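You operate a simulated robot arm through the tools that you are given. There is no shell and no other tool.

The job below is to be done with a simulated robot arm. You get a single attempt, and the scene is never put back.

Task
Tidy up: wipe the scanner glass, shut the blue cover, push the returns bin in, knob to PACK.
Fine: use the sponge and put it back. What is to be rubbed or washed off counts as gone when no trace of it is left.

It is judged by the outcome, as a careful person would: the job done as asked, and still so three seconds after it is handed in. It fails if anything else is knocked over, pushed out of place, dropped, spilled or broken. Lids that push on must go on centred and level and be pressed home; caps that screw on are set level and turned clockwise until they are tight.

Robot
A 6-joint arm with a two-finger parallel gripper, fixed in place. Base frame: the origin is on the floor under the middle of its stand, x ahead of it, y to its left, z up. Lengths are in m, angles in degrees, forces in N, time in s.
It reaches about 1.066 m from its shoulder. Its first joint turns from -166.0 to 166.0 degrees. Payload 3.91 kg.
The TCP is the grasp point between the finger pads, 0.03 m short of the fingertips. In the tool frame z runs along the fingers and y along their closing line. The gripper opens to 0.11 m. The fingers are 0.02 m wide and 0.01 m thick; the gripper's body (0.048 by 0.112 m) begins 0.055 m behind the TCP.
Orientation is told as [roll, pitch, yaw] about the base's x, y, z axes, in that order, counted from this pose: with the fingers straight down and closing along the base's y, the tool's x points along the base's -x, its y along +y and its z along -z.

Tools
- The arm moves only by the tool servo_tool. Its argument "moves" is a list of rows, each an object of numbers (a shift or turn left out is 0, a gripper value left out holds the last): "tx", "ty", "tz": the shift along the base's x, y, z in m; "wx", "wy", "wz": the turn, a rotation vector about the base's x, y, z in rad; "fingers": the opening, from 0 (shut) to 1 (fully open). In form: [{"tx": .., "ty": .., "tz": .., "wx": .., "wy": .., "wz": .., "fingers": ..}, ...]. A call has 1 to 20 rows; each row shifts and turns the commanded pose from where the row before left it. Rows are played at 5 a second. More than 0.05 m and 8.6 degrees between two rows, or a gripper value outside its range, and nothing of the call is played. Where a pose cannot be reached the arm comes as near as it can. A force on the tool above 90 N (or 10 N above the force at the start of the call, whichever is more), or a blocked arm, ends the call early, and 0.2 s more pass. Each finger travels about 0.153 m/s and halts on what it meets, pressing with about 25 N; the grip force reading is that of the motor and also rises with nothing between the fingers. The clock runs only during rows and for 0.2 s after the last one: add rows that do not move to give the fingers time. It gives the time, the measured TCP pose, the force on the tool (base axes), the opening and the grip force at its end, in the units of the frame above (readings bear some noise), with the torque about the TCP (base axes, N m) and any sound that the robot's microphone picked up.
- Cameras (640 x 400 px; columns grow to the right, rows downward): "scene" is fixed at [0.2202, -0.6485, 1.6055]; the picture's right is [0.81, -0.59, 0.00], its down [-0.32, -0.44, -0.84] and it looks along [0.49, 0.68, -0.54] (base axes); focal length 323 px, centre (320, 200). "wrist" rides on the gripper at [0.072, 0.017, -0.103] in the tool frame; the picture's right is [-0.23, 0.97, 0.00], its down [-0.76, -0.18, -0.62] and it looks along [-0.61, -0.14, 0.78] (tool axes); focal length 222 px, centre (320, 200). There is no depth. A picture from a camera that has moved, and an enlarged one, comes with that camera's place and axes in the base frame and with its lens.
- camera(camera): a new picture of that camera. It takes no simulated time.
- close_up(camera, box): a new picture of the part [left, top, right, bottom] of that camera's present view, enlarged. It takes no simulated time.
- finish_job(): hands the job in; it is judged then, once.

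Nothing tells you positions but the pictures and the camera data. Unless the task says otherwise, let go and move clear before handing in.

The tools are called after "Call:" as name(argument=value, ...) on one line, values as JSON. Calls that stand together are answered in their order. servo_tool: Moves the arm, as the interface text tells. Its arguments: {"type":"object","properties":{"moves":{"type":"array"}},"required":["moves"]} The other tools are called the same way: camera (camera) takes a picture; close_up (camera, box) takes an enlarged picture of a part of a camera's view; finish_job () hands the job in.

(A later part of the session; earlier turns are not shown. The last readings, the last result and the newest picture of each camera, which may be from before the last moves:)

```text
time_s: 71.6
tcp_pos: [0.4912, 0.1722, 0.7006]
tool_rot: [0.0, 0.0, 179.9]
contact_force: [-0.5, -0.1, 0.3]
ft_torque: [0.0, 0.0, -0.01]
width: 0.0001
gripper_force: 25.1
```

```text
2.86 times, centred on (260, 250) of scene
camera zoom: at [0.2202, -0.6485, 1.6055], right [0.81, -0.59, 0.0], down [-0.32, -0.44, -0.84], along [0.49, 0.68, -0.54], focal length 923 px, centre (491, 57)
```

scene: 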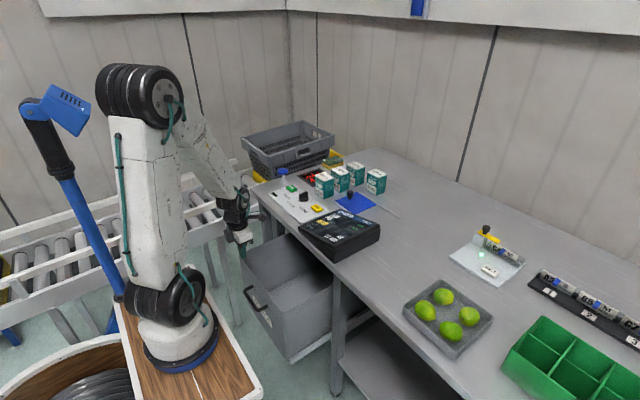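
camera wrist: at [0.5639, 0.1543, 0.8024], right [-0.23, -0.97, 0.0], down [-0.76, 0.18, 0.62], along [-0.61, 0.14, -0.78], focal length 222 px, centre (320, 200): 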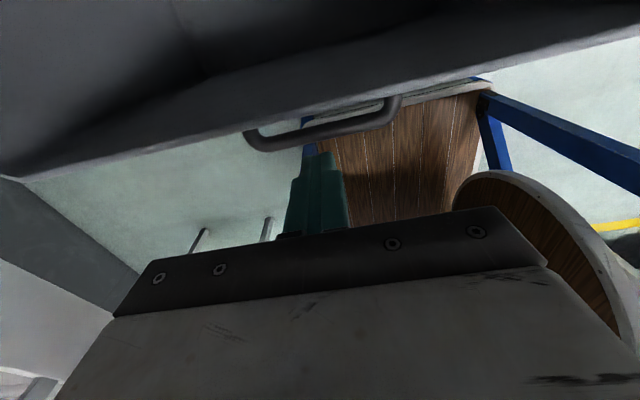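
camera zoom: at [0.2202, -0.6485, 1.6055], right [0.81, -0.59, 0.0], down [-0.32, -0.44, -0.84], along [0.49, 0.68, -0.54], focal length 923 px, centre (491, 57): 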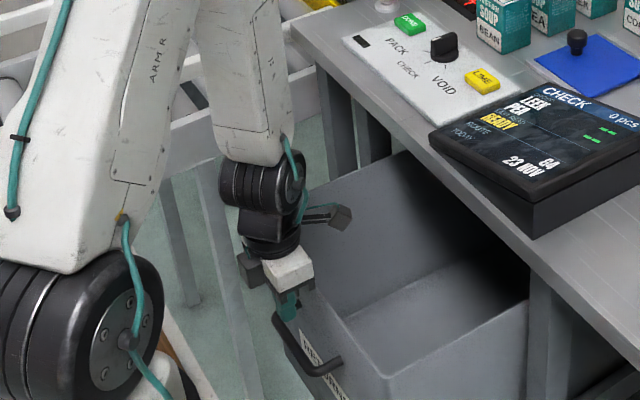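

The tool is in position in front of the panel. Pushing in +x, checking the forces as the bin starts to move.

Call:
servo_tool(moves=[{"tx": 0.012}, {"tx": 0.012}, {"tx": 0.01}, {"tx": 0.01}, {"tx": 0.01}, {}])

Call:
close_up(camera="scene", box=[180, 180, 340, 320])

```text
time_s: 73.0
tcp_pos: [0.5468, 0.1685, 0.7022]
tool_rot: [0.0, 0.1, 179.9]
contact_force: [-1.7, -0.7, 0.6]
ft_torque: [0.03, 0.06, 0.01]
width: 0.0
gripper_force: 25.2
```

```text
2.86 times, centred on (260, 250) of scene
camera zoom: at [0.2202, -0.6485, 1.6055], right [0.81, -0.59, 0.0], down [-0.32, -0.44, -0.84], along [0.49, 0.68, -0.54], focal length 923 px, centre (491, 57)
```

zoom: 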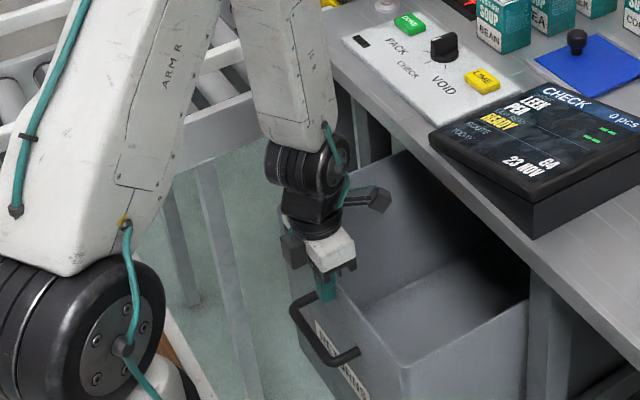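

The bin moves easily with about 2 N. Continuing, but staying short enough that the camera doesn't near the bench edge.

Call:
servo_tool(moves=[{"tx": 0.012}, {"tx": 0.012}, {"tx": 0.012}, {"tx": 0.012}, {"tx": 0.01}, {}])

Call:
close_up(camera="scene", box=[200, 180, 360, 320])

Call:
camera(camera="wrist")

```text
time_s: 74.4
tcp_pos: [0.6058, 0.1658, 0.7035]
tool_rot: [0.0, 0.1, 179.9]
contact_force: [-2.7, 1.4, -1.5]
ft_torque: [-0.01, 0.05, 0.02]
width: 0.0002
gripper_force: 24.8
```

```text
2.86 times, centred on (280, 250) of scene
camera zoom: at [0.2202, -0.6485, 1.6055], right [0.81, -0.59, 0.0], down [-0.32, -0.44, -0.84], along [0.49, 0.68, -0.54], focal length 923 px, centre (434, 57)
```

zoom: 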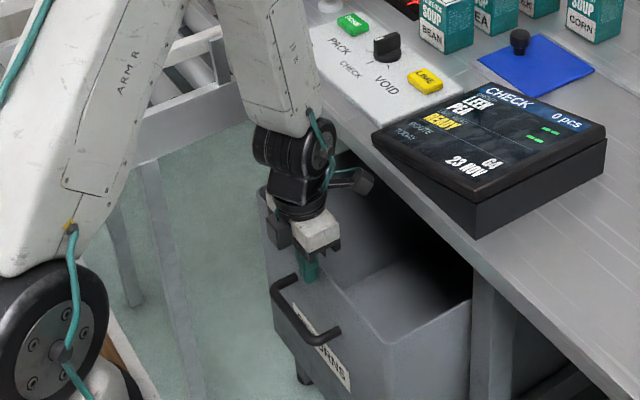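

```text
taken
camera wrist: at [0.6779, 0.1489, 0.8054], right [-0.23, -0.97, 0.0], down [-0.76, 0.18, 0.62], along [-0.61, 0.14, -0.78], focal length 222 px, centre (320, 200)
```

wrist: 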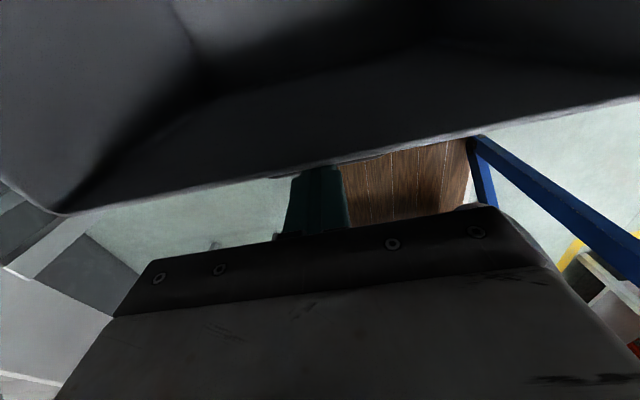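

The panel is at x≈0.616 now. For the last part I'll back off slightly, tilt the fingers forward by 55° so the wrist and camera stay clear of the bench edge, and push with the fingertips.

Call:
servo_tool(moves=[{"tx": -0.02}, {"wy": -0.137}, {"wy": -0.137}, {"wy": -0.137}, {"wy": -0.137}, {"wy": -0.137}, {"wy": -0.137}, {"wy": -0.137}, {}])

Call:
close_up(camera="scene", box=[160, 160, 360, 320])

Call:
camera(camera="wrist")

```text
time_s: 76.4
tcp_pos: [0.5824, 0.1481, 0.7022]
tool_rot: [5.3, 35.7, 179.9]
contact_force: [0.7, -0.3, 0.1]
ft_torque: [-0.01, 0.0, 0.01]
width: 0.0003
gripper_force: 24.8
out of reach, approached as far as the arm can: row 2, 3, 4, 5
```

```text
2.50 times, centred on (260, 240) of scene
camera zoom: at [0.2202, -0.6485, 1.6055], right [0.81, -0.59, 0.0], down [-0.32, -0.44, -0.84], along [0.49, 0.68, -0.54], focal length 808 px, centre (470, 100)
```

zoom: 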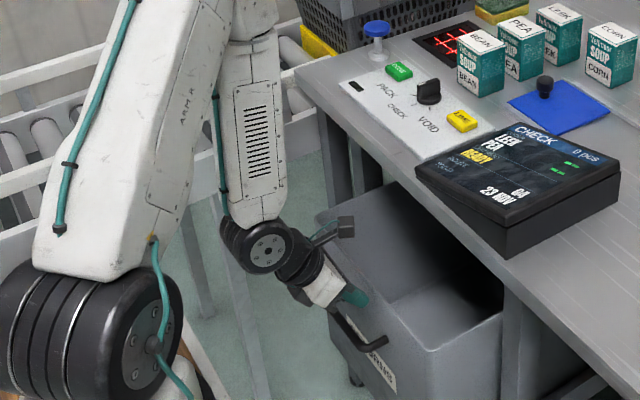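

```text
taken
camera wrist: at [0.5815, 0.1404, 0.8282], right [-0.24, -0.97, -0.06], down [-0.97, 0.24, 0.05], along [-0.03, 0.07, -1.0], focal length 222 px, centre (320, 200)
```

wrist: 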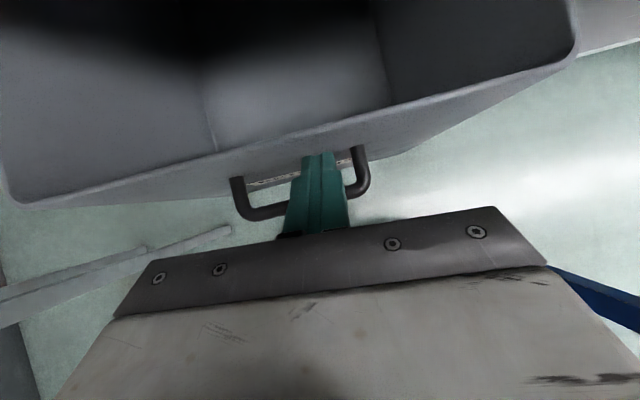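

A wrist limit was met partway, leaving a 36° tilt with a slight roll. I'll correct the roll and sideways offset, then try adding a bit more tilt.

Call:
servo_tool(moves=[{"ty": 0.01, "wx": 0.0376, "wz": 0.027}, {"ty": 0.01, "wx": 0.0376, "wz": 0.027}, {"wy": -0.11}, {"wy": -0.11}, {"wy": -0.115}, {}])

Call:
close_up(camera="scene", box=[160, 160, 360, 320])

Call:
camera(camera="wrist")

```text
time_s: 77.8
tcp_pos: [0.5839, 0.168, 0.701]
tool_rot: [-0.1, 54.8, 179.9]
contact_force: [0.6, 0.8, 0.6]
ft_torque: [-0.03, 0.01, 0.02]
width: 0.0
gripper_force: 24.7
```

```text
2.50 times, centred on (260, 240) of scene
camera zoom: at [0.2202, -0.6485, 1.6055], right [0.81, -0.59, 0.0], down [-0.32, -0.44, -0.84], along [0.49, 0.68, -0.54], focal length 808 px, centre (470, 100)
```

zoom: 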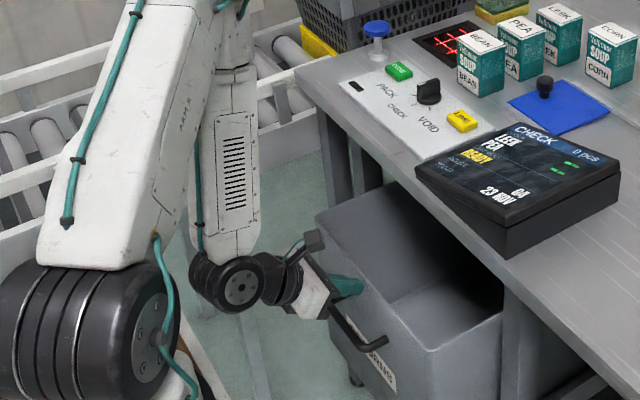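

```text
taken
camera wrist: at [0.5411, 0.1521, 0.8192], right [-0.13, -0.97, -0.19], down [-0.95, 0.18, -0.26], along [0.29, 0.14, -0.95], focal length 222 px, centre (320, 200)
```

wrist: 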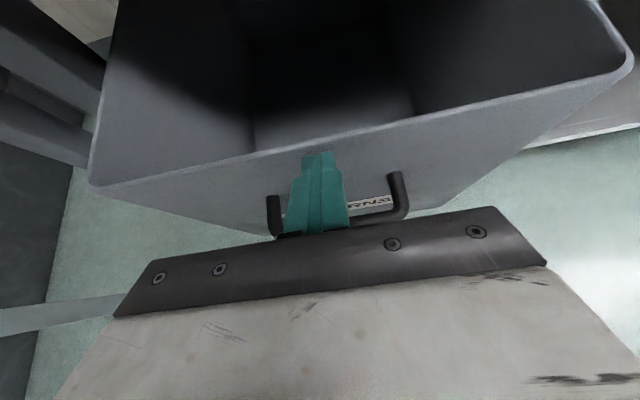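

The tilt is now 55° and aligned. I'll lower slightly so the fingertips meet the panel below the rim and above the handle, then push on.

Call:
servo_tool(moves=[{"tz": -0.012}, {"tx": 0.01}, {"tx": 0.012}, {"tx": 0.012}, {"tx": 0.012}, {"tx": 0.012}, {}])

Call:
close_up(camera="scene", box=[180, 180, 360, 320])

Call:
camera(camera="wrist")

```text
time_s: 79.4
tcp_pos: [0.6427, 0.1689, 0.6895]
tool_rot: [-0.1, 54.9, 180.0]
contact_force: [-0.3, 0.4, -0.8]
ft_torque: [0.01, -0.02, -0.01]
width: 0.0
gripper_force: 25.0
```

```text
2.86 times, centred on (270, 250) of scene
camera zoom: at [0.2202, -0.6485, 1.6055], right [0.81, -0.59, 0.0], down [-0.32, -0.44, -0.84], along [0.49, 0.68, -0.54], focal length 923 px, centre (463, 57)
```

zoom: 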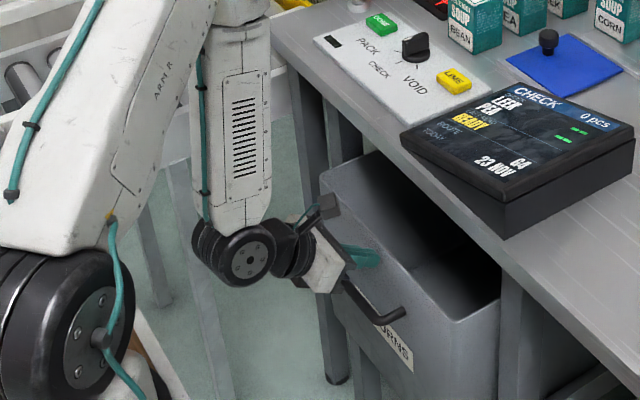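

```text
taken
camera wrist: at [0.6002, 0.1515, 0.8075], right [-0.13, -0.97, -0.19], down [-0.95, 0.18, -0.26], along [0.29, 0.14, -0.95], focal length 222 px, centre (320, 200)
```

wrist: 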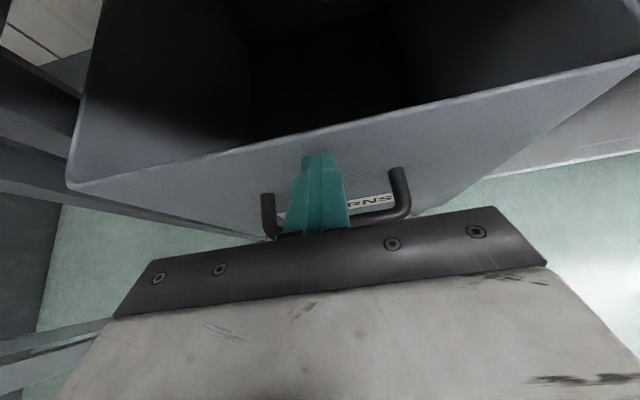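

Continuing the push with smaller steps as it nears home.

Call:
servo_tool(moves=[{"tx": 0.01}, {"tx": 0.01}, {"tx": 0.01}, {}])

Call:
close_up(camera="scene", box=[200, 180, 360, 320])

Call:
camera(camera="wrist")

```text
time_s: 80.4
tcp_pos: [0.673, 0.1684, 0.6898]
tool_rot: [0.1, 54.8, 179.9]
contact_force: [-2.4, -0.6, -0.6]
ft_torque: [0.01, 0.07, 0.02]
width: 0.0
gripper_force: 24.6
```

```text
2.86 times, centred on (280, 250) of scene
camera zoom: at [0.2202, -0.6485, 1.6055], right [0.81, -0.59, 0.0], down [-0.32, -0.44, -0.84], along [0.49, 0.68, -0.54], focal length 923 px, centre (434, 57)
```

zoom: 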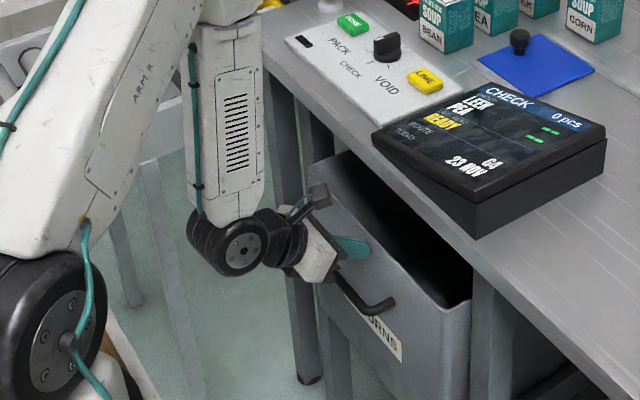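

```text
taken
camera wrist: at [0.6297, 0.1514, 0.8078], right [-0.13, -0.97, -0.19], down [-0.95, 0.18, -0.26], along [0.29, 0.14, -0.95], focal length 222 px, centre (320, 200)
```

wrist: 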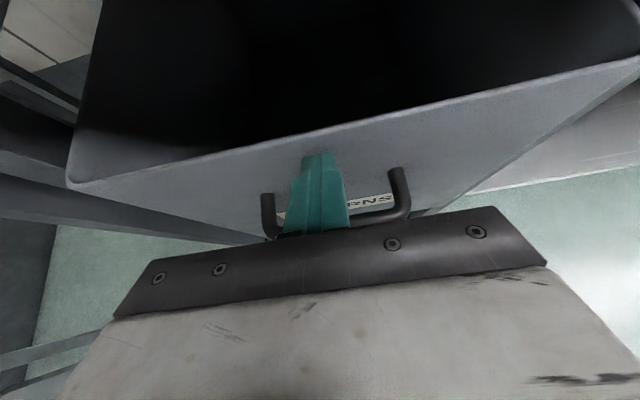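

Call:
servo_tool(moves=[{"tx": 0.008}, {"tx": 0.008}, {"tx": 0.006}, {}])

Call:
close_up(camera="scene", box=[200, 180, 360, 320])

Call:
camera(camera="wrist")

```text
time_s: 81.4
tcp_pos: [0.6935, 0.1682, 0.6895]
tool_rot: [-0.1, 54.8, 179.9]
contact_force: [-0.9, 0.9, 1.7]
ft_torque: [0.03, -0.07, 0.0]
width: 0.0
gripper_force: 25.6
```

```text
2.86 times, centred on (280, 250) of scene
camera zoom: at [0.2202, -0.6485, 1.6055], right [0.81, -0.59, 0.0], down [-0.32, -0.44, -0.84], along [0.49, 0.68, -0.54], focal length 923 px, centre (434, 57)
```

zoom: 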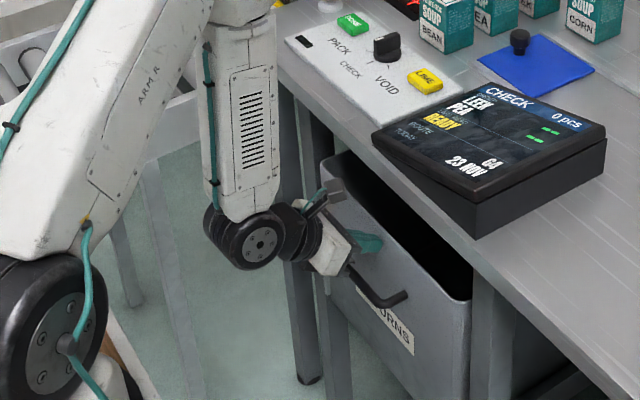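

```text
taken
camera wrist: at [0.6511, 0.1506, 0.8072], right [-0.13, -0.97, -0.19], down [-0.95, 0.18, -0.26], along [0.29, 0.14, -0.95], focal length 222 px, centre (320, 200)
```

wrist: 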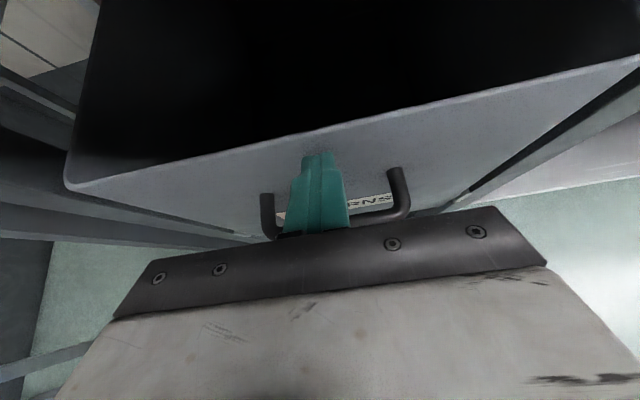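

No stop yet. Continuing in small steps.

Call:
servo_tool(moves=[{"tx": 0.006}, {"tx": 0.006}, {}])

Call:
close_up(camera="scene", box=[200, 180, 360, 320])

```text
time_s: 82.2
tcp_pos: [0.7034, 0.1675, 0.6883]
tool_rot: [0.0, 54.9, 179.8]
contact_force: [-2.5, -0.9, -0.6]
ft_torque: [-0.02, 0.04, 0.01]
width: 0.0
gripper_force: 24.9
```

```text
2.86 times, centred on (280, 250) of scene
camera zoom: at [0.2202, -0.6485, 1.6055], right [0.81, -0.59, 0.0], down [-0.32, -0.44, -0.84], along [0.49, 0.68, -0.54], focal length 923 px, centre (434, 57)
```

zoom: 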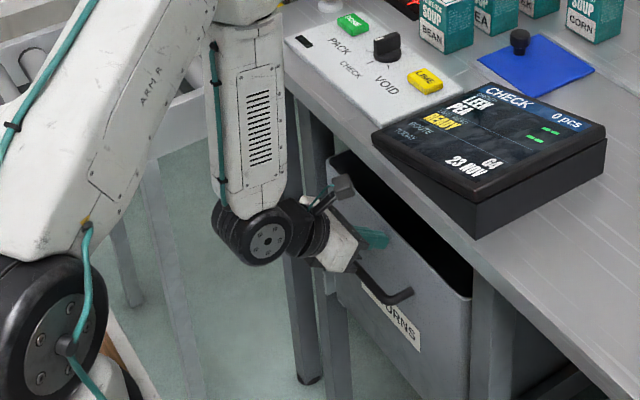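

Call:
servo_tool(moves=[{"tx": 0.005}, {"tx": 0.005}, {}])

Call:
close_up(camera="scene", box=[260, 200, 340, 280])

Call:
camera(camera="wrist")

```text
time_s: 83.0
tcp_pos: [0.7153, 0.168, 0.6891]
tool_rot: [-0.1, 54.9, 180.0]
contact_force: [-2.5, -1.2, -1.0]
ft_torque: [-0.05, -0.02, -0.02]
width: 0.0
gripper_force: 24.9
```

```text
5.00 times, centred on (300, 240) of scene
camera zoom: at [0.2202, -0.6485, 1.6055], right [0.81, -0.59, 0.0], down [-0.32, -0.44, -0.84], along [0.49, 0.68, -0.54], focal length 1615 px, centre (420, 0)
```

zoom: 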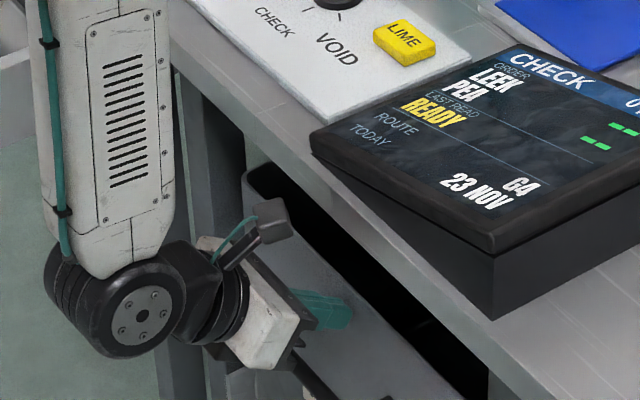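

```text
taken
camera wrist: at [0.6728, 0.1509, 0.8082], right [-0.13, -0.97, -0.19], down [-0.95, 0.18, -0.26], along [0.29, 0.14, -0.95], focal length 222 px, centre (320, 200)
```

wrist: 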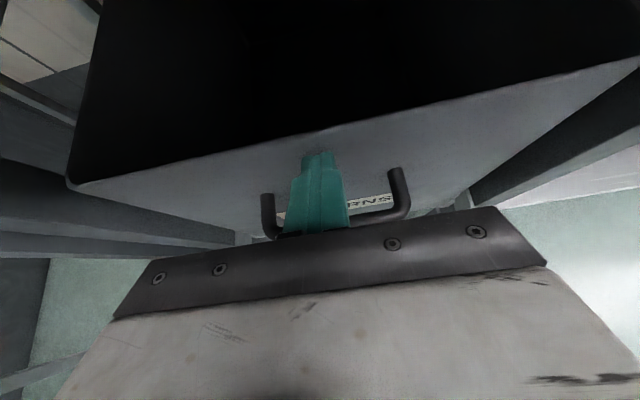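

The camera is getting near the bench edge, so I'll back off slightly, tilt 10° more to pull it back, then continue pushing.

Call:
servo_tool(moves=[{"tx": -0.012}, {"wy": -0.09}, {"wy": -0.0845}, {"tx": 0.008}, {"tx": 0.006}, {"tx": 0.004}, {}])

Call:
close_up(camera="scene", box=[260, 200, 340, 280])

```text
time_s: 84.6
tcp_pos: [0.7223, 0.1678, 0.6906]
tool_rot: [0.0, 64.8, 179.9]
contact_force: [-3.0, -1.0, 0.3]
ft_torque: [0.0, 0.01, -0.03]
width: 0.0
gripper_force: 24.8
```

```text
5.00 times, centred on (300, 240) of scene
camera zoom: at [0.2202, -0.6485, 1.6055], right [0.81, -0.59, 0.0], down [-0.32, -0.44, -0.84], along [0.49, 0.68, -0.54], focal length 1615 px, centre (420, 0)
```

zoom: 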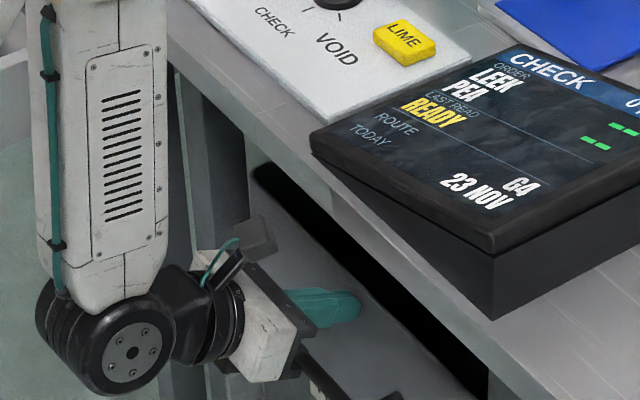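

Call:
servo_tool(moves=[{"tx": 0.005}, {"tx": 0.005}, {}])

```text
time_s: 85.4
tcp_pos: [0.7311, 0.1692, 0.6911]
tool_rot: [0.0, 64.8, 179.9]
contact_force: [-2.0, -0.2, -0.8]
ft_torque: [-0.05, 0.0, 0.0]
width: 0.0
gripper_force: 25.1
```

Call:
servo_tool(moves=[{"tx": 0.004}, {"tx": 0.004}, {}])

Call:
close_up(camera="scene", box=[240, 190, 360, 290])

Call:
camera(camera="wrist")

```text
time_s: 86.2
tcp_pos: [0.7395, 0.1661, 0.6899]
tool_rot: [-0.2, 64.9, 179.8]
contact_force: [0.7, 1.0, -0.3]
ft_torque: [-0.02, -0.02, 0.0]
width: 0.0001
gripper_force: 25.2
```

```text
4.00 times, centred on (300, 240) of scene
camera zoom: at [0.2202, -0.6485, 1.6055], right [0.81, -0.59, 0.0], down [-0.32, -0.44, -0.84], along [0.49, 0.68, -0.54], focal length 1292 px, centre (400, 40)
```

zoom: 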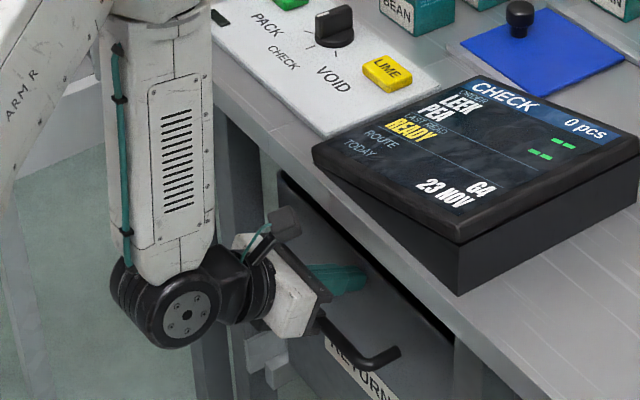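

```text
taken
camera wrist: at [0.6771, 0.1508, 0.7989], right [-0.1, -0.97, -0.21], down [-0.89, 0.18, -0.42], along [0.45, 0.14, -0.88], focal length 222 px, centre (320, 200)
```

wrist: 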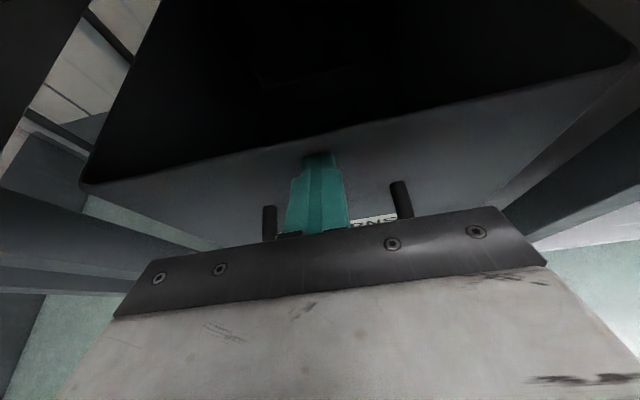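

Call:
servo_tool(moves=[{"tx": 0.004}, {"tx": 0.004}, {}])

Call:
close_up(camera="scene", box=[240, 190, 360, 290])

```text
time_s: 87.0
tcp_pos: [0.7467, 0.1673, 0.6902]
tool_rot: [0.1, 64.9, 179.9]
contact_force: [0.6, -0.6, -0.5]
ft_torque: [0.02, -0.05, -0.02]
width: 0.0
gripper_force: 24.9
```

```text
4.00 times, centred on (300, 240) of scene
camera zoom: at [0.2202, -0.6485, 1.6055], right [0.81, -0.59, 0.0], down [-0.32, -0.44, -0.84], along [0.49, 0.68, -0.54], focal length 1292 px, centre (400, 40)
```

zoom: 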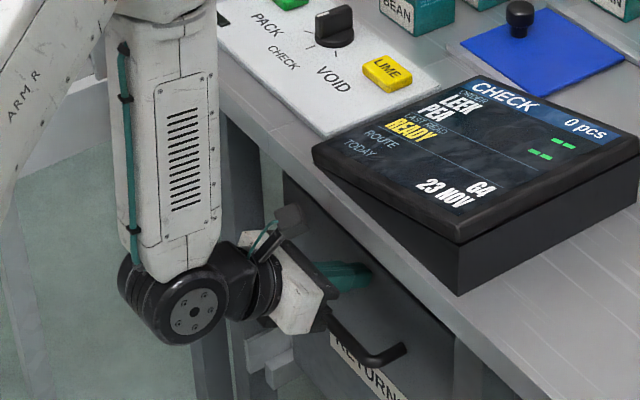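

Call:
servo_tool(moves=[{"tx": 0.004}, {"tx": 0.004}, {}])

Call:
close_up(camera="scene", box=[260, 200, 340, 280])

Call:
camera(camera="wrist")

```text
time_s: 87.8
tcp_pos: [0.7492, 0.1668, 0.6892]
tool_rot: [0.7, 64.2, -179.1]
contact_force: [-46.1, 10.5, 18.6]
ft_torque: [-0.02, -0.38, 0.34]
width: 0.0002
gripper_force: 25.0
stopped in row 3: the force on the tool passed its limit at 92 N (the readings are from after the stop); the commanded pose is now the measured one
```

```text
5.00 times, centred on (300, 240) of scene
camera zoom: at [0.2202, -0.6485, 1.6055], right [0.81, -0.59, 0.0], down [-0.32, -0.44, -0.84], along [0.49, 0.68, -0.54], focal length 1615 px, centre (420, 0)
```

zoom: 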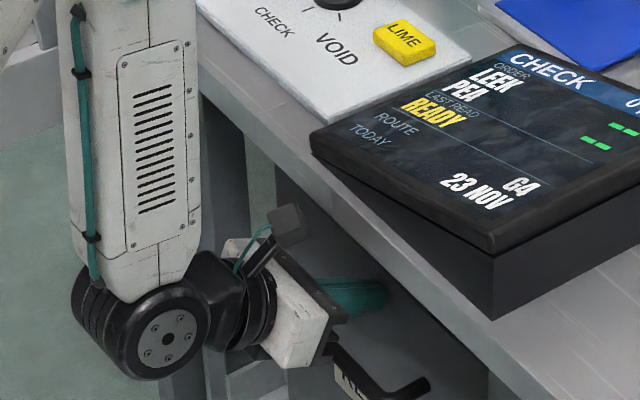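

```text
taken
camera wrist: at [0.6876, 0.1499, 0.7985], right [-0.09, -0.98, -0.2], down [-0.89, 0.17, -0.42], along [0.44, 0.14, -0.89], focal length 222 px, centre (320, 200)
```

wrist: 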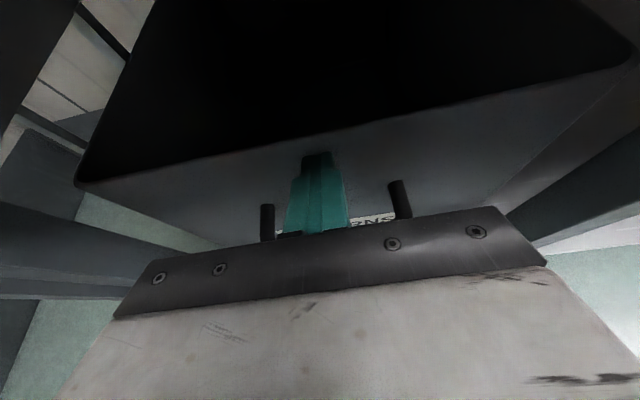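

The push hit a firm stop at the fingertips (the torque pattern places the contact at the tip, not the camera), with the panel now under the bench edge. I'll retreat and verify the bin's state.

Call:
servo_tool(moves=[{"tx": -0.006}, {"tx": -0.015}, {"tx": -0.03}, {"tx": -0.04}, {"tx": -0.04}, {"tx": -0.02}, {}])

Call:
camera(camera="wrist")

Call:
camera(camera="scene")

```text
time_s: 89.4
tcp_pos: [0.5965, 0.1661, 0.6885]
tool_rot: [0.5, 64.5, -179.5]
contact_force: [-0.2, 0.3, 0.7]
ft_torque: [-0.01, -0.02, 0.01]
width: 0.0
gripper_force: 25.0
```

```text
taken
camera wrist: at [0.5347, 0.1487, 0.7979], right [-0.1, -0.97, -0.2], down [-0.89, 0.18, -0.42], along [0.44, 0.14, -0.89], focal length 222 px, centre (320, 200)
```

wrist: 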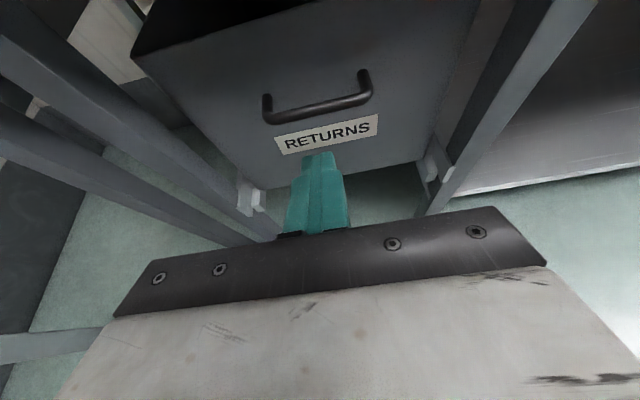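

```text
taken
```

scene: 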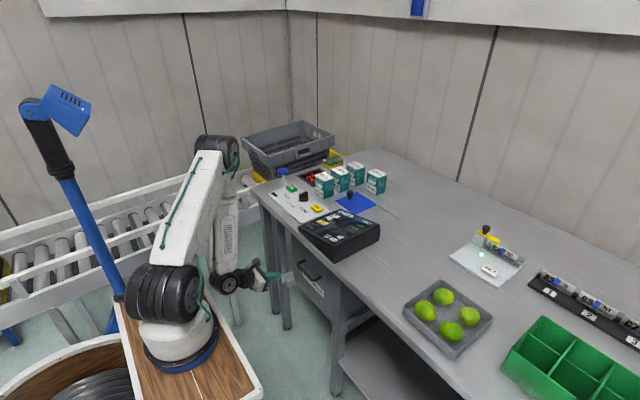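

The bin is in, with the handle and RETURNS label under the bench front. I'll zoom in to check that it didn't rebound.

Call:
close_up(camera="scene", box=[260, 200, 340, 280])

Call:
close_up(camera="scene", box=[260, 230, 380, 340])

Call:
close_up(camera="wrist", box=[100, 0, 560, 230])

```text
5.00 times, centred on (300, 240) of scene
camera zoom: at [0.2202, -0.6485, 1.6055], right [0.81, -0.59, 0.0], down [-0.32, -0.44, -0.84], along [0.49, 0.68, -0.54], focal length 1615 px, centre (420, 0)
```

zoom: 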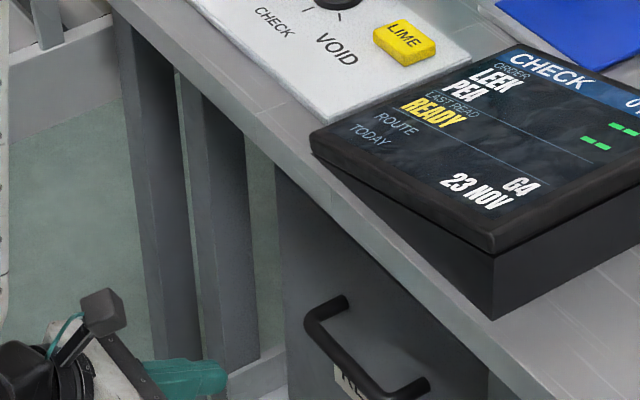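

```text
3.64 times, centred on (320, 285) of scene
camera zoom: at [0.2202, -0.6485, 1.6055], right [0.81, -0.59, 0.0], down [-0.32, -0.44, -0.84], along [0.49, 0.68, -0.54], focal length 1175 px, centre (320, -109)
```

zoom: 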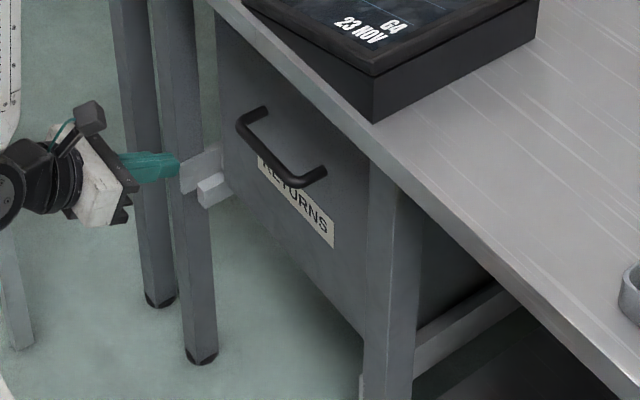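

```text
1.39 times, centred on (330, 115) of wrist
camera zoom: at [0.5347, 0.1487, 0.7979], right [-0.1, -0.97, -0.2], down [-0.89, 0.18, -0.42], along [0.44, 0.14, -0.89], focal length 309 px, centre (306, 318)
```

zoom: 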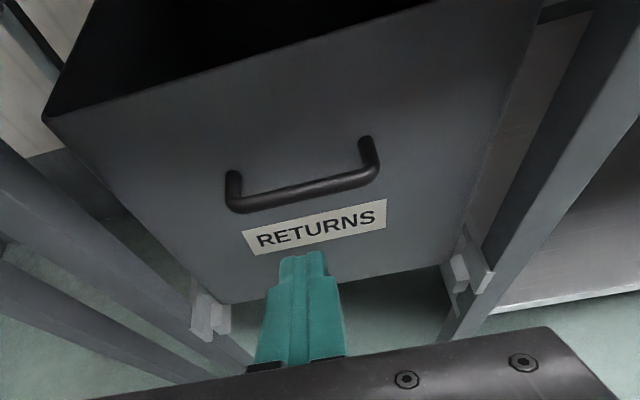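

The handle is in exactly the same place as at the stop, so the bin stays fully in. Now for the knob: I'll rise clear and move above it while returning the tool to vertical.

Call:
servo_tool(moves=[{"tx": -0.01, "tz": 0.045}, {"tz": 0.045}, {"tz": 0.045}, {"tz": 0.045}, {"tz": 0.045}, {"tz": 0.045}, {"tz": 0.045}, {"tz": 0.045}, {"tz": 0.045}, {}])

Call:
camera(camera="scene")

```text
time_s: 91.6
tcp_pos: [0.6298, 0.2203, 1.0672]
tool_rot: [0.4, 64.3, -179.7]
contact_force: [-0.7, -0.9, -0.7]
ft_torque: [-0.01, -0.03, 0.0]
width: 0.0
gripper_force: 25.0
out of reach, approached as far as the arm can: row 2, 3, 4, 5, 6
```

```text
taken
```

scene: 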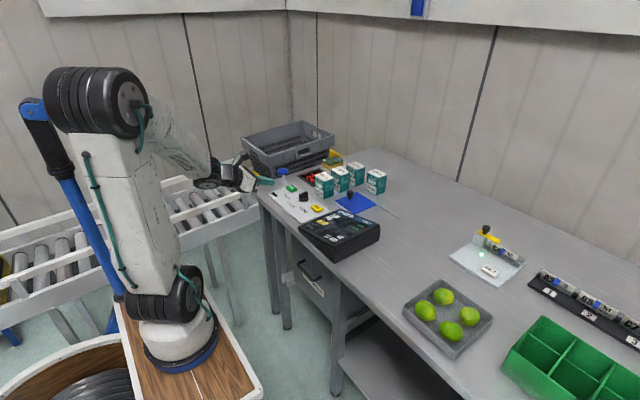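

Call:
servo_tool(moves=[{"tx": 0.02, "ty": 0.01, "tz": 0.02}, {"tx": 0.02, "ty": 0.01, "tz": 0.01}, {"tx": 0.02, "ty": 0.01, "wy": 0.1247}, {"tx": 0.02, "ty": 0.01, "wy": 0.1247}, {"tx": 0.02, "ty": 0.01, "wy": 0.1247}, {"tx": 0.02, "ty": 0.01, "wy": 0.1247}, {"tx": 0.02, "ty": 0.01, "wy": 0.1247}, {"tx": 0.02, "ty": 0.01, "wy": 0.1247}, {"tx": 0.02, "ty": 0.008, "wy": 0.1247}, {"tx": 0.015, "wy": 0.1247}, {"tx": 0.01, "wy": 0.1247}, {}])

Call:
camera(camera="wrist")

Call:
close_up(camera="scene", box=[220, 110, 380, 230])

```text
time_s: 94.2
tcp_pos: [0.8379, 0.3069, 1.0975]
tool_rot: [0.0, 0.1, -179.7]
contact_force: [0.0, -0.4, 0.0]
ft_torque: [0.0, -0.02, -0.02]
width: 0.0001
gripper_force: 25.0
```

```text
taken
camera wrist: at [0.912, 0.2894, 1.1995], right [-0.22, -0.97, 0.0], down [-0.76, 0.18, 0.62], along [-0.61, 0.14, -0.78], focal length 222 px, centre (320, 200)
```

wrist: 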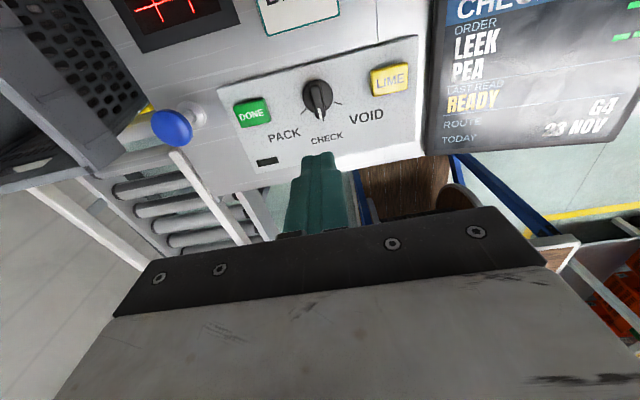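

```text
3.33 times, centred on (300, 170) of scene
camera zoom: at [0.2202, -0.6485, 1.6055], right [0.81, -0.59, 0.0], down [-0.32, -0.44, -0.84], along [0.49, 0.68, -0.54], focal length 1077 px, centre (387, 300)
```

zoom: 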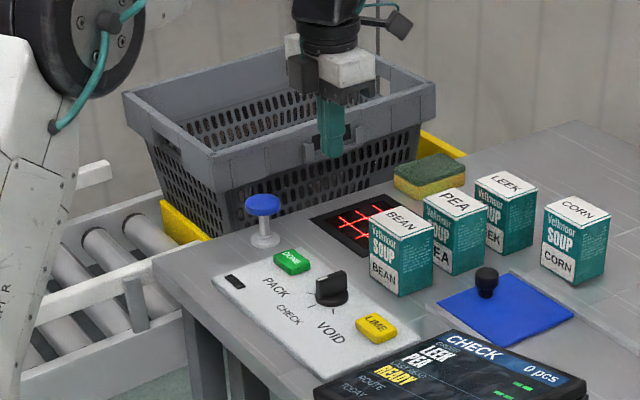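

Call:
close_up(camera="wrist", box=[240, 50, 400, 150])

Call:
close_up(camera="scene", box=[280, 180, 344, 220])

```text
4.00 times, centred on (320, 100) of wrist
camera zoom: at [0.912, 0.2894, 1.1995], right [-0.22, -0.97, 0.0], down [-0.76, 0.18, 0.62], along [-0.61, 0.14, -0.78], focal length 888 px, centre (320, 600)
```

zoom: 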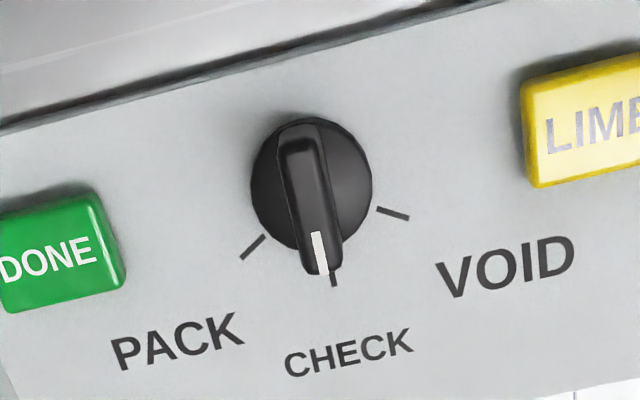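

```text
10.00 times, centred on (312, 200) of scene
camera zoom: at [0.2202, -0.6485, 1.6055], right [0.81, -0.59, 0.0], down [-0.32, -0.44, -0.84], along [0.49, 0.68, -0.54], focal length 3230 px, centre (400, 200)
```

zoom: 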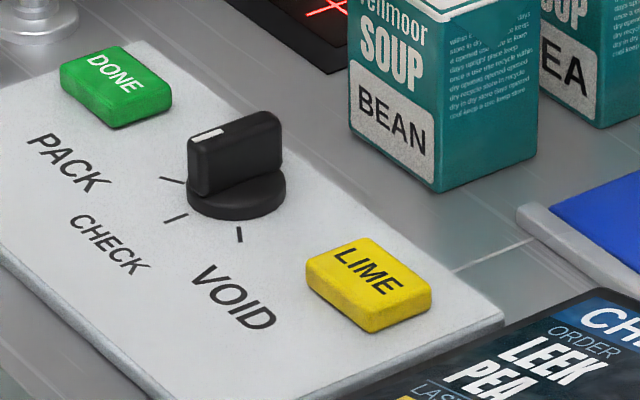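

The knob is clear: it points to CHECK, centre about (0.833, 0.309), with PACK 60° clockwise from above. I'll open the fingers to about 5 cm and descend part way to refine the alignment.

Call:
servo_tool(moves=[{"tx": -0.004, "ty": 0.002, "tz": -0.035, "fingers": 0.5}, {"tz": -0.04}, {"tz": -0.04}, {}])

Call:
camera(camera="wrist")

Call:
close_up(camera="scene", box=[270, 165, 350, 215])

```text
time_s: 95.2
tcp_pos: [0.8353, 0.3075, 0.9799]
tool_rot: [0.1, 0.1, -179.8]
contact_force: [-0.7, -0.6, 0.6]
ft_torque: [0.0, 0.03, 0.01]
width: 0.0546
gripper_force: 0.1
```

```text
taken
camera wrist: at [0.9084, 0.291, 1.083], right [-0.22, -0.97, 0.0], down [-0.76, 0.18, 0.62], along [-0.61, 0.14, -0.78], focal length 222 px, centre (320, 200)
```

wrist: 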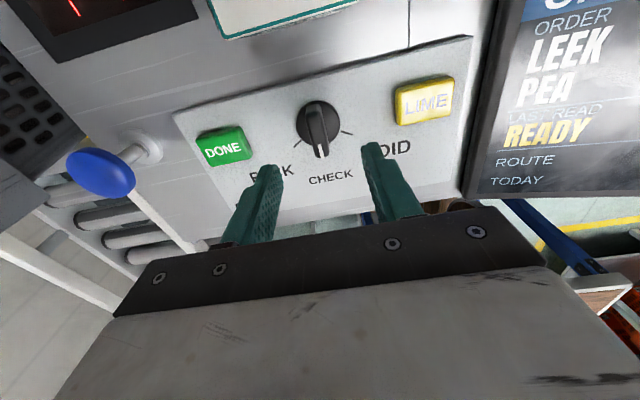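

```text
8.00 times, centred on (310, 190) of scene
camera zoom: at [0.2202, -0.6485, 1.6055], right [0.81, -0.59, 0.0], down [-0.32, -0.44, -0.84], along [0.49, 0.68, -0.54], focal length 2584 px, centre (400, 280)
```

zoom: 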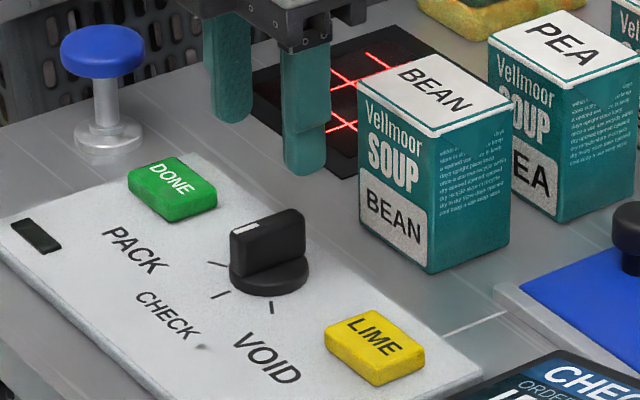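

Both cameras put the knob within ~3 mm of the current TCP axis. I'll descend so the fingers straddle the knob's bar.

Call:
servo_tool(moves=[{"tz": -0.03}, {"tz": -0.025}, {}])

Call:
close_up(camera="wrist", box=[200, 60, 440, 210])

Call:
close_up(camera="scene", box=[280, 180, 344, 220])

```text
time_s: 96.0
tcp_pos: [0.8356, 0.3083, 0.9275]
tool_rot: [0.0, 0.1, -179.8]
contact_force: [-0.9, 1.4, 0.0]
ft_torque: [-0.03, -0.01, -0.01]
width: 0.0551
gripper_force: 0.1
```

```text
2.67 times, centred on (320, 135) of wrist
camera zoom: at [0.9081, 0.2914, 1.0297], right [-0.22, -0.97, 0.0], down [-0.76, 0.18, 0.62], along [-0.61, 0.14, -0.78], focal length 592 px, centre (320, 373)
```

zoom: 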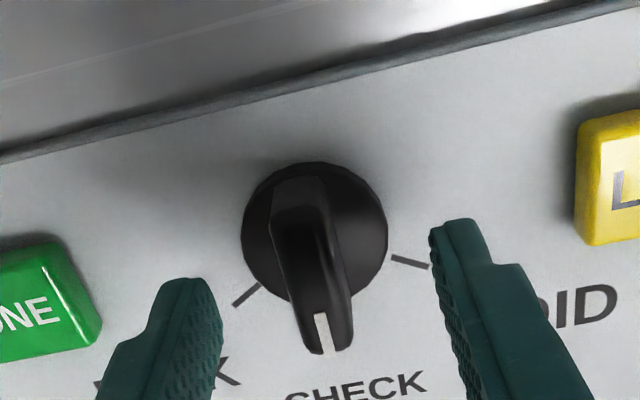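

```text
10.00 times, centred on (312, 200) of scene
camera zoom: at [0.2202, -0.6485, 1.6055], right [0.81, -0.59, 0.0], down [-0.32, -0.44, -0.84], along [0.49, 0.68, -0.54], focal length 3230 px, centre (400, 200)
```

zoom: 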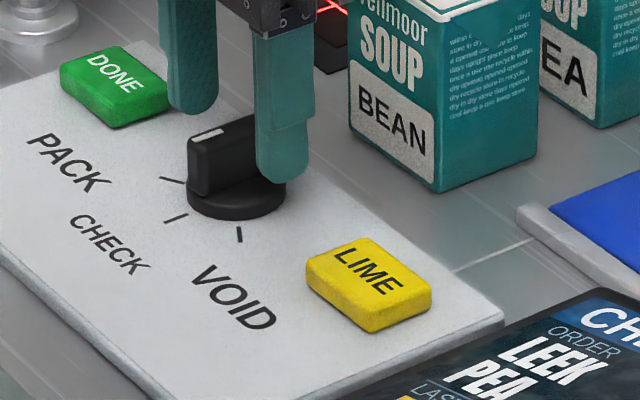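

The fingers are centred about the bar. I'll go down a few millimetres more and close gently on it.

Call:
servo_tool(moves=[{"tx": 0.001, "tz": -0.005}, {"tz": -0.003}, {}])

```text
time_s: 96.8
tcp_pos: [0.8373, 0.3092, 0.9189]
tool_rot: [0.2, 0.1, -179.8]
contact_force: [0.1, -0.4, -0.7]
ft_torque: [-0.02, -0.03, 0.0]
width: 0.0549
gripper_force: 0.0
```

Call:
servo_tool(moves=[{"fingers": 0.3}, {"fingers": 0.1}, {"fingers": 0.0}, {}, {}])

Call:
close_up(camera="wrist", box=[200, 60, 440, 210])

Call:
close_up(camera="scene", box=[280, 180, 344, 220])

```text
time_s: 98.0
tcp_pos: [0.8371, 0.3089, 0.9193]
tool_rot: [0.0, 0.1, -179.8]
contact_force: [1.2, 6.5, -0.8]
ft_torque: [0.25, -0.26, 0.02]
width: 0.0139
gripper_force: 44.7
```

```text
2.67 times, centred on (320, 135) of wrist
camera zoom: at [0.9092, 0.2931, 1.0219], right [-0.22, -0.97, 0.0], down [-0.76, 0.18, 0.62], along [-0.61, 0.14, -0.78], focal length 592 px, centre (320, 373)
```

zoom: 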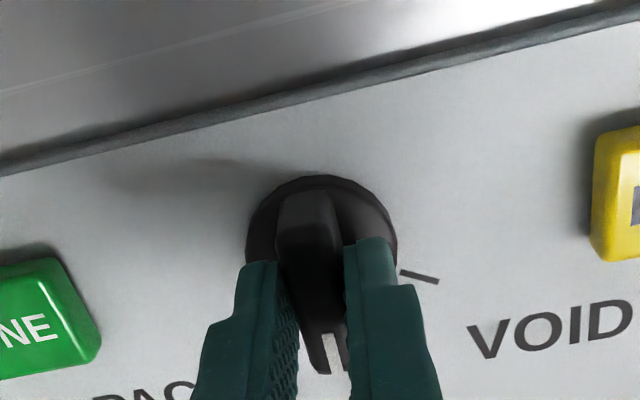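

```text
10.00 times, centred on (312, 200) of scene
camera zoom: at [0.2202, -0.6485, 1.6055], right [0.81, -0.59, 0.0], down [-0.32, -0.44, -0.84], along [0.49, 0.68, -0.54], focal length 3230 px, centre (400, 200)
```

zoom: 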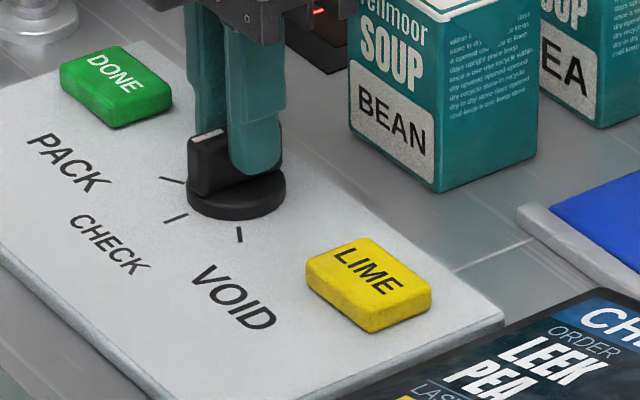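

I've got a firm hold of the bar (14 mm). Now I'll rotate clockwise (−z) in small increments while watching side forces.

Call:
servo_tool(moves=[{"ty": 0.001, "wz": -0.0873}, {"wz": -0.0873}, {}])

```text
time_s: 98.8
tcp_pos: [0.8368, 0.3098, 0.9194]
tool_rot: [0.1, 0.1, 170.1]
contact_force: [6.2, 2.4, 4.0]
ft_torque: [0.34, 1.17, 0.0]
width: 0.0136
gripper_force: 45.3
```

Call:
servo_tool(moves=[{"wz": -0.0873}, {"wz": -0.0873}, {}])

Call:
close_up(camera="wrist", box=[200, 60, 440, 210])

Call:
close_up(camera="scene", box=[280, 180, 344, 220])

```text
time_s: 99.6
tcp_pos: [0.837, 0.3101, 0.9193]
tool_rot: [0.1, 0.1, 160.1]
contact_force: [10.7, 0.1, 0.5]
ft_torque: [-0.05, -0.72, 0.02]
width: 0.0141
gripper_force: 44.8
```

```text
2.67 times, centred on (320, 135) of wrist
camera zoom: at [0.899, 0.2687, 1.022], right [-0.54, -0.84, 0.0], down [-0.66, 0.43, 0.62], along [-0.52, 0.34, -0.78], focal length 592 px, centre (320, 373)
```

zoom: 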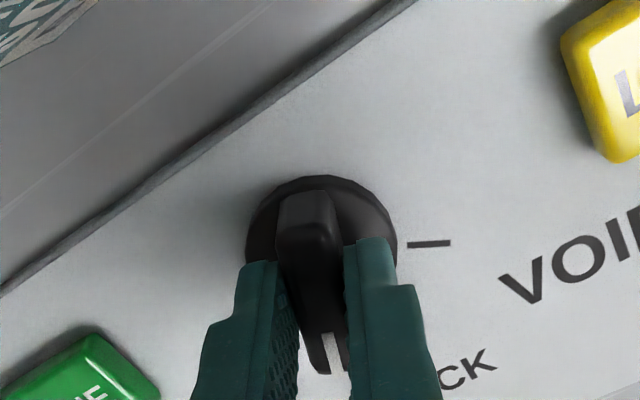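

```text
10.00 times, centred on (312, 200) of scene
camera zoom: at [0.2202, -0.6485, 1.6055], right [0.81, -0.59, 0.0], down [-0.32, -0.44, -0.84], along [0.49, 0.68, -0.54], focal length 3230 px, centre (400, 200)
```

zoom: 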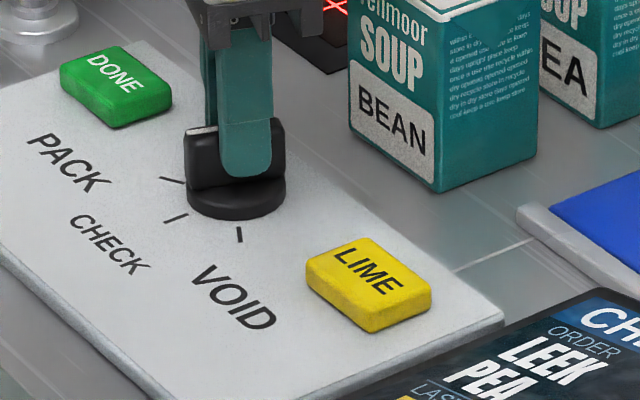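

The knob turns with the gripper (20° so far). I'll relieve the small side force and continue.

Call:
servo_tool(moves=[{"tx": 0.001, "wz": -0.0873}, {"tx": 0.0005, "wz": -0.0873}, {"wz": -0.0873}, {"wz": -0.0873}, {}])

Call:
close_up(camera="scene", box=[280, 180, 344, 220])

```text
time_s: 100.8
tcp_pos: [0.8372, 0.3081, 0.9188]
tool_rot: [0.1, -0.1, 140.1]
contact_force: [-2.2, -11.6, -2.3]
ft_torque: [0.44, 0.56, 0.04]
width: 0.0139
gripper_force: 45.1
```

```text
10.00 times, centred on (312, 200) of scene
camera zoom: at [0.2202, -0.6485, 1.6055], right [0.81, -0.59, 0.0], down [-0.32, -0.44, -0.84], along [0.49, 0.68, -0.54], focal length 3230 px, centre (400, 200)
```

zoom: 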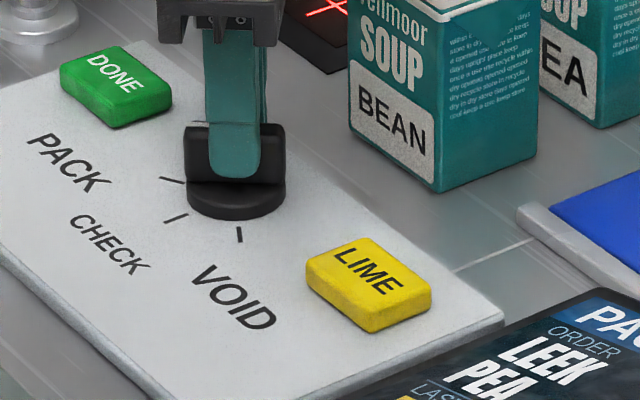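

The display already switches to PACK at 40°. I'll go on to the full 60° so it sits on the mark.

Call:
servo_tool(moves=[{"ty": -0.0007, "wz": -0.0873}, {"wz": -0.0873}, {"wz": -0.0873}, {"wz": -0.0873}, {}])

Call:
close_up(camera="wrist", box=[200, 60, 440, 210])

Call:
close_up(camera="scene", box=[280, 180, 344, 220])

```text
time_s: 102.0
tcp_pos: [0.8361, 0.309, 0.9201]
tool_rot: [0.0, 0.1, 120.1]
contact_force: [-17.6, -8.1, 5.3]
ft_torque: [0.42, 0.7, 0.01]
width: 0.0136
gripper_force: 45.1
```

```text
2.67 times, centred on (320, 135) of wrist
camera zoom: at [0.858, 0.2373, 1.0219], right [-0.96, -0.29, 0.0], down [-0.23, 0.75, 0.62], along [-0.18, 0.59, -0.78], focal length 592 px, centre (320, 373)
```

zoom: 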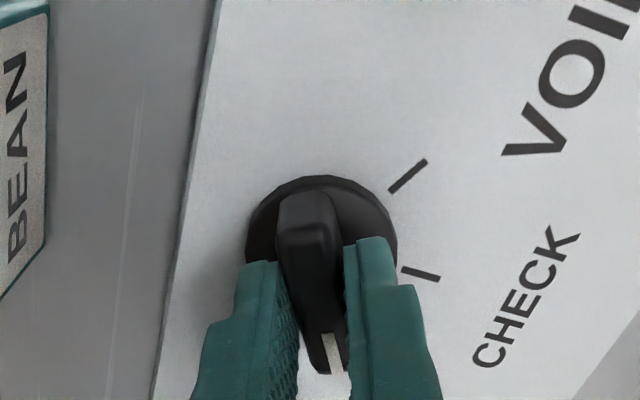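

```text
10.00 times, centred on (312, 200) of scene
camera zoom: at [0.2202, -0.6485, 1.6055], right [0.81, -0.59, 0.0], down [-0.32, -0.44, -0.84], along [0.49, 0.68, -0.54], focal length 3230 px, centre (400, 200)
```

zoom: 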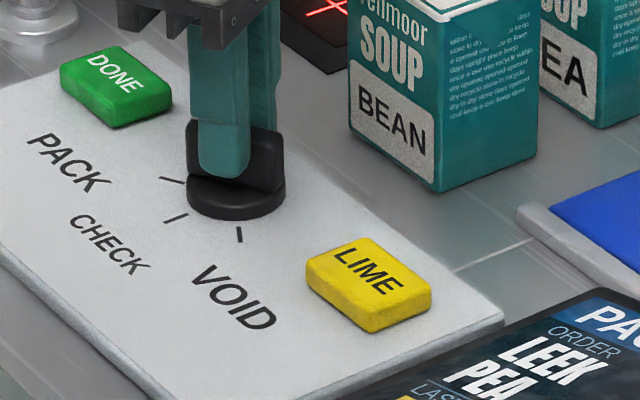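

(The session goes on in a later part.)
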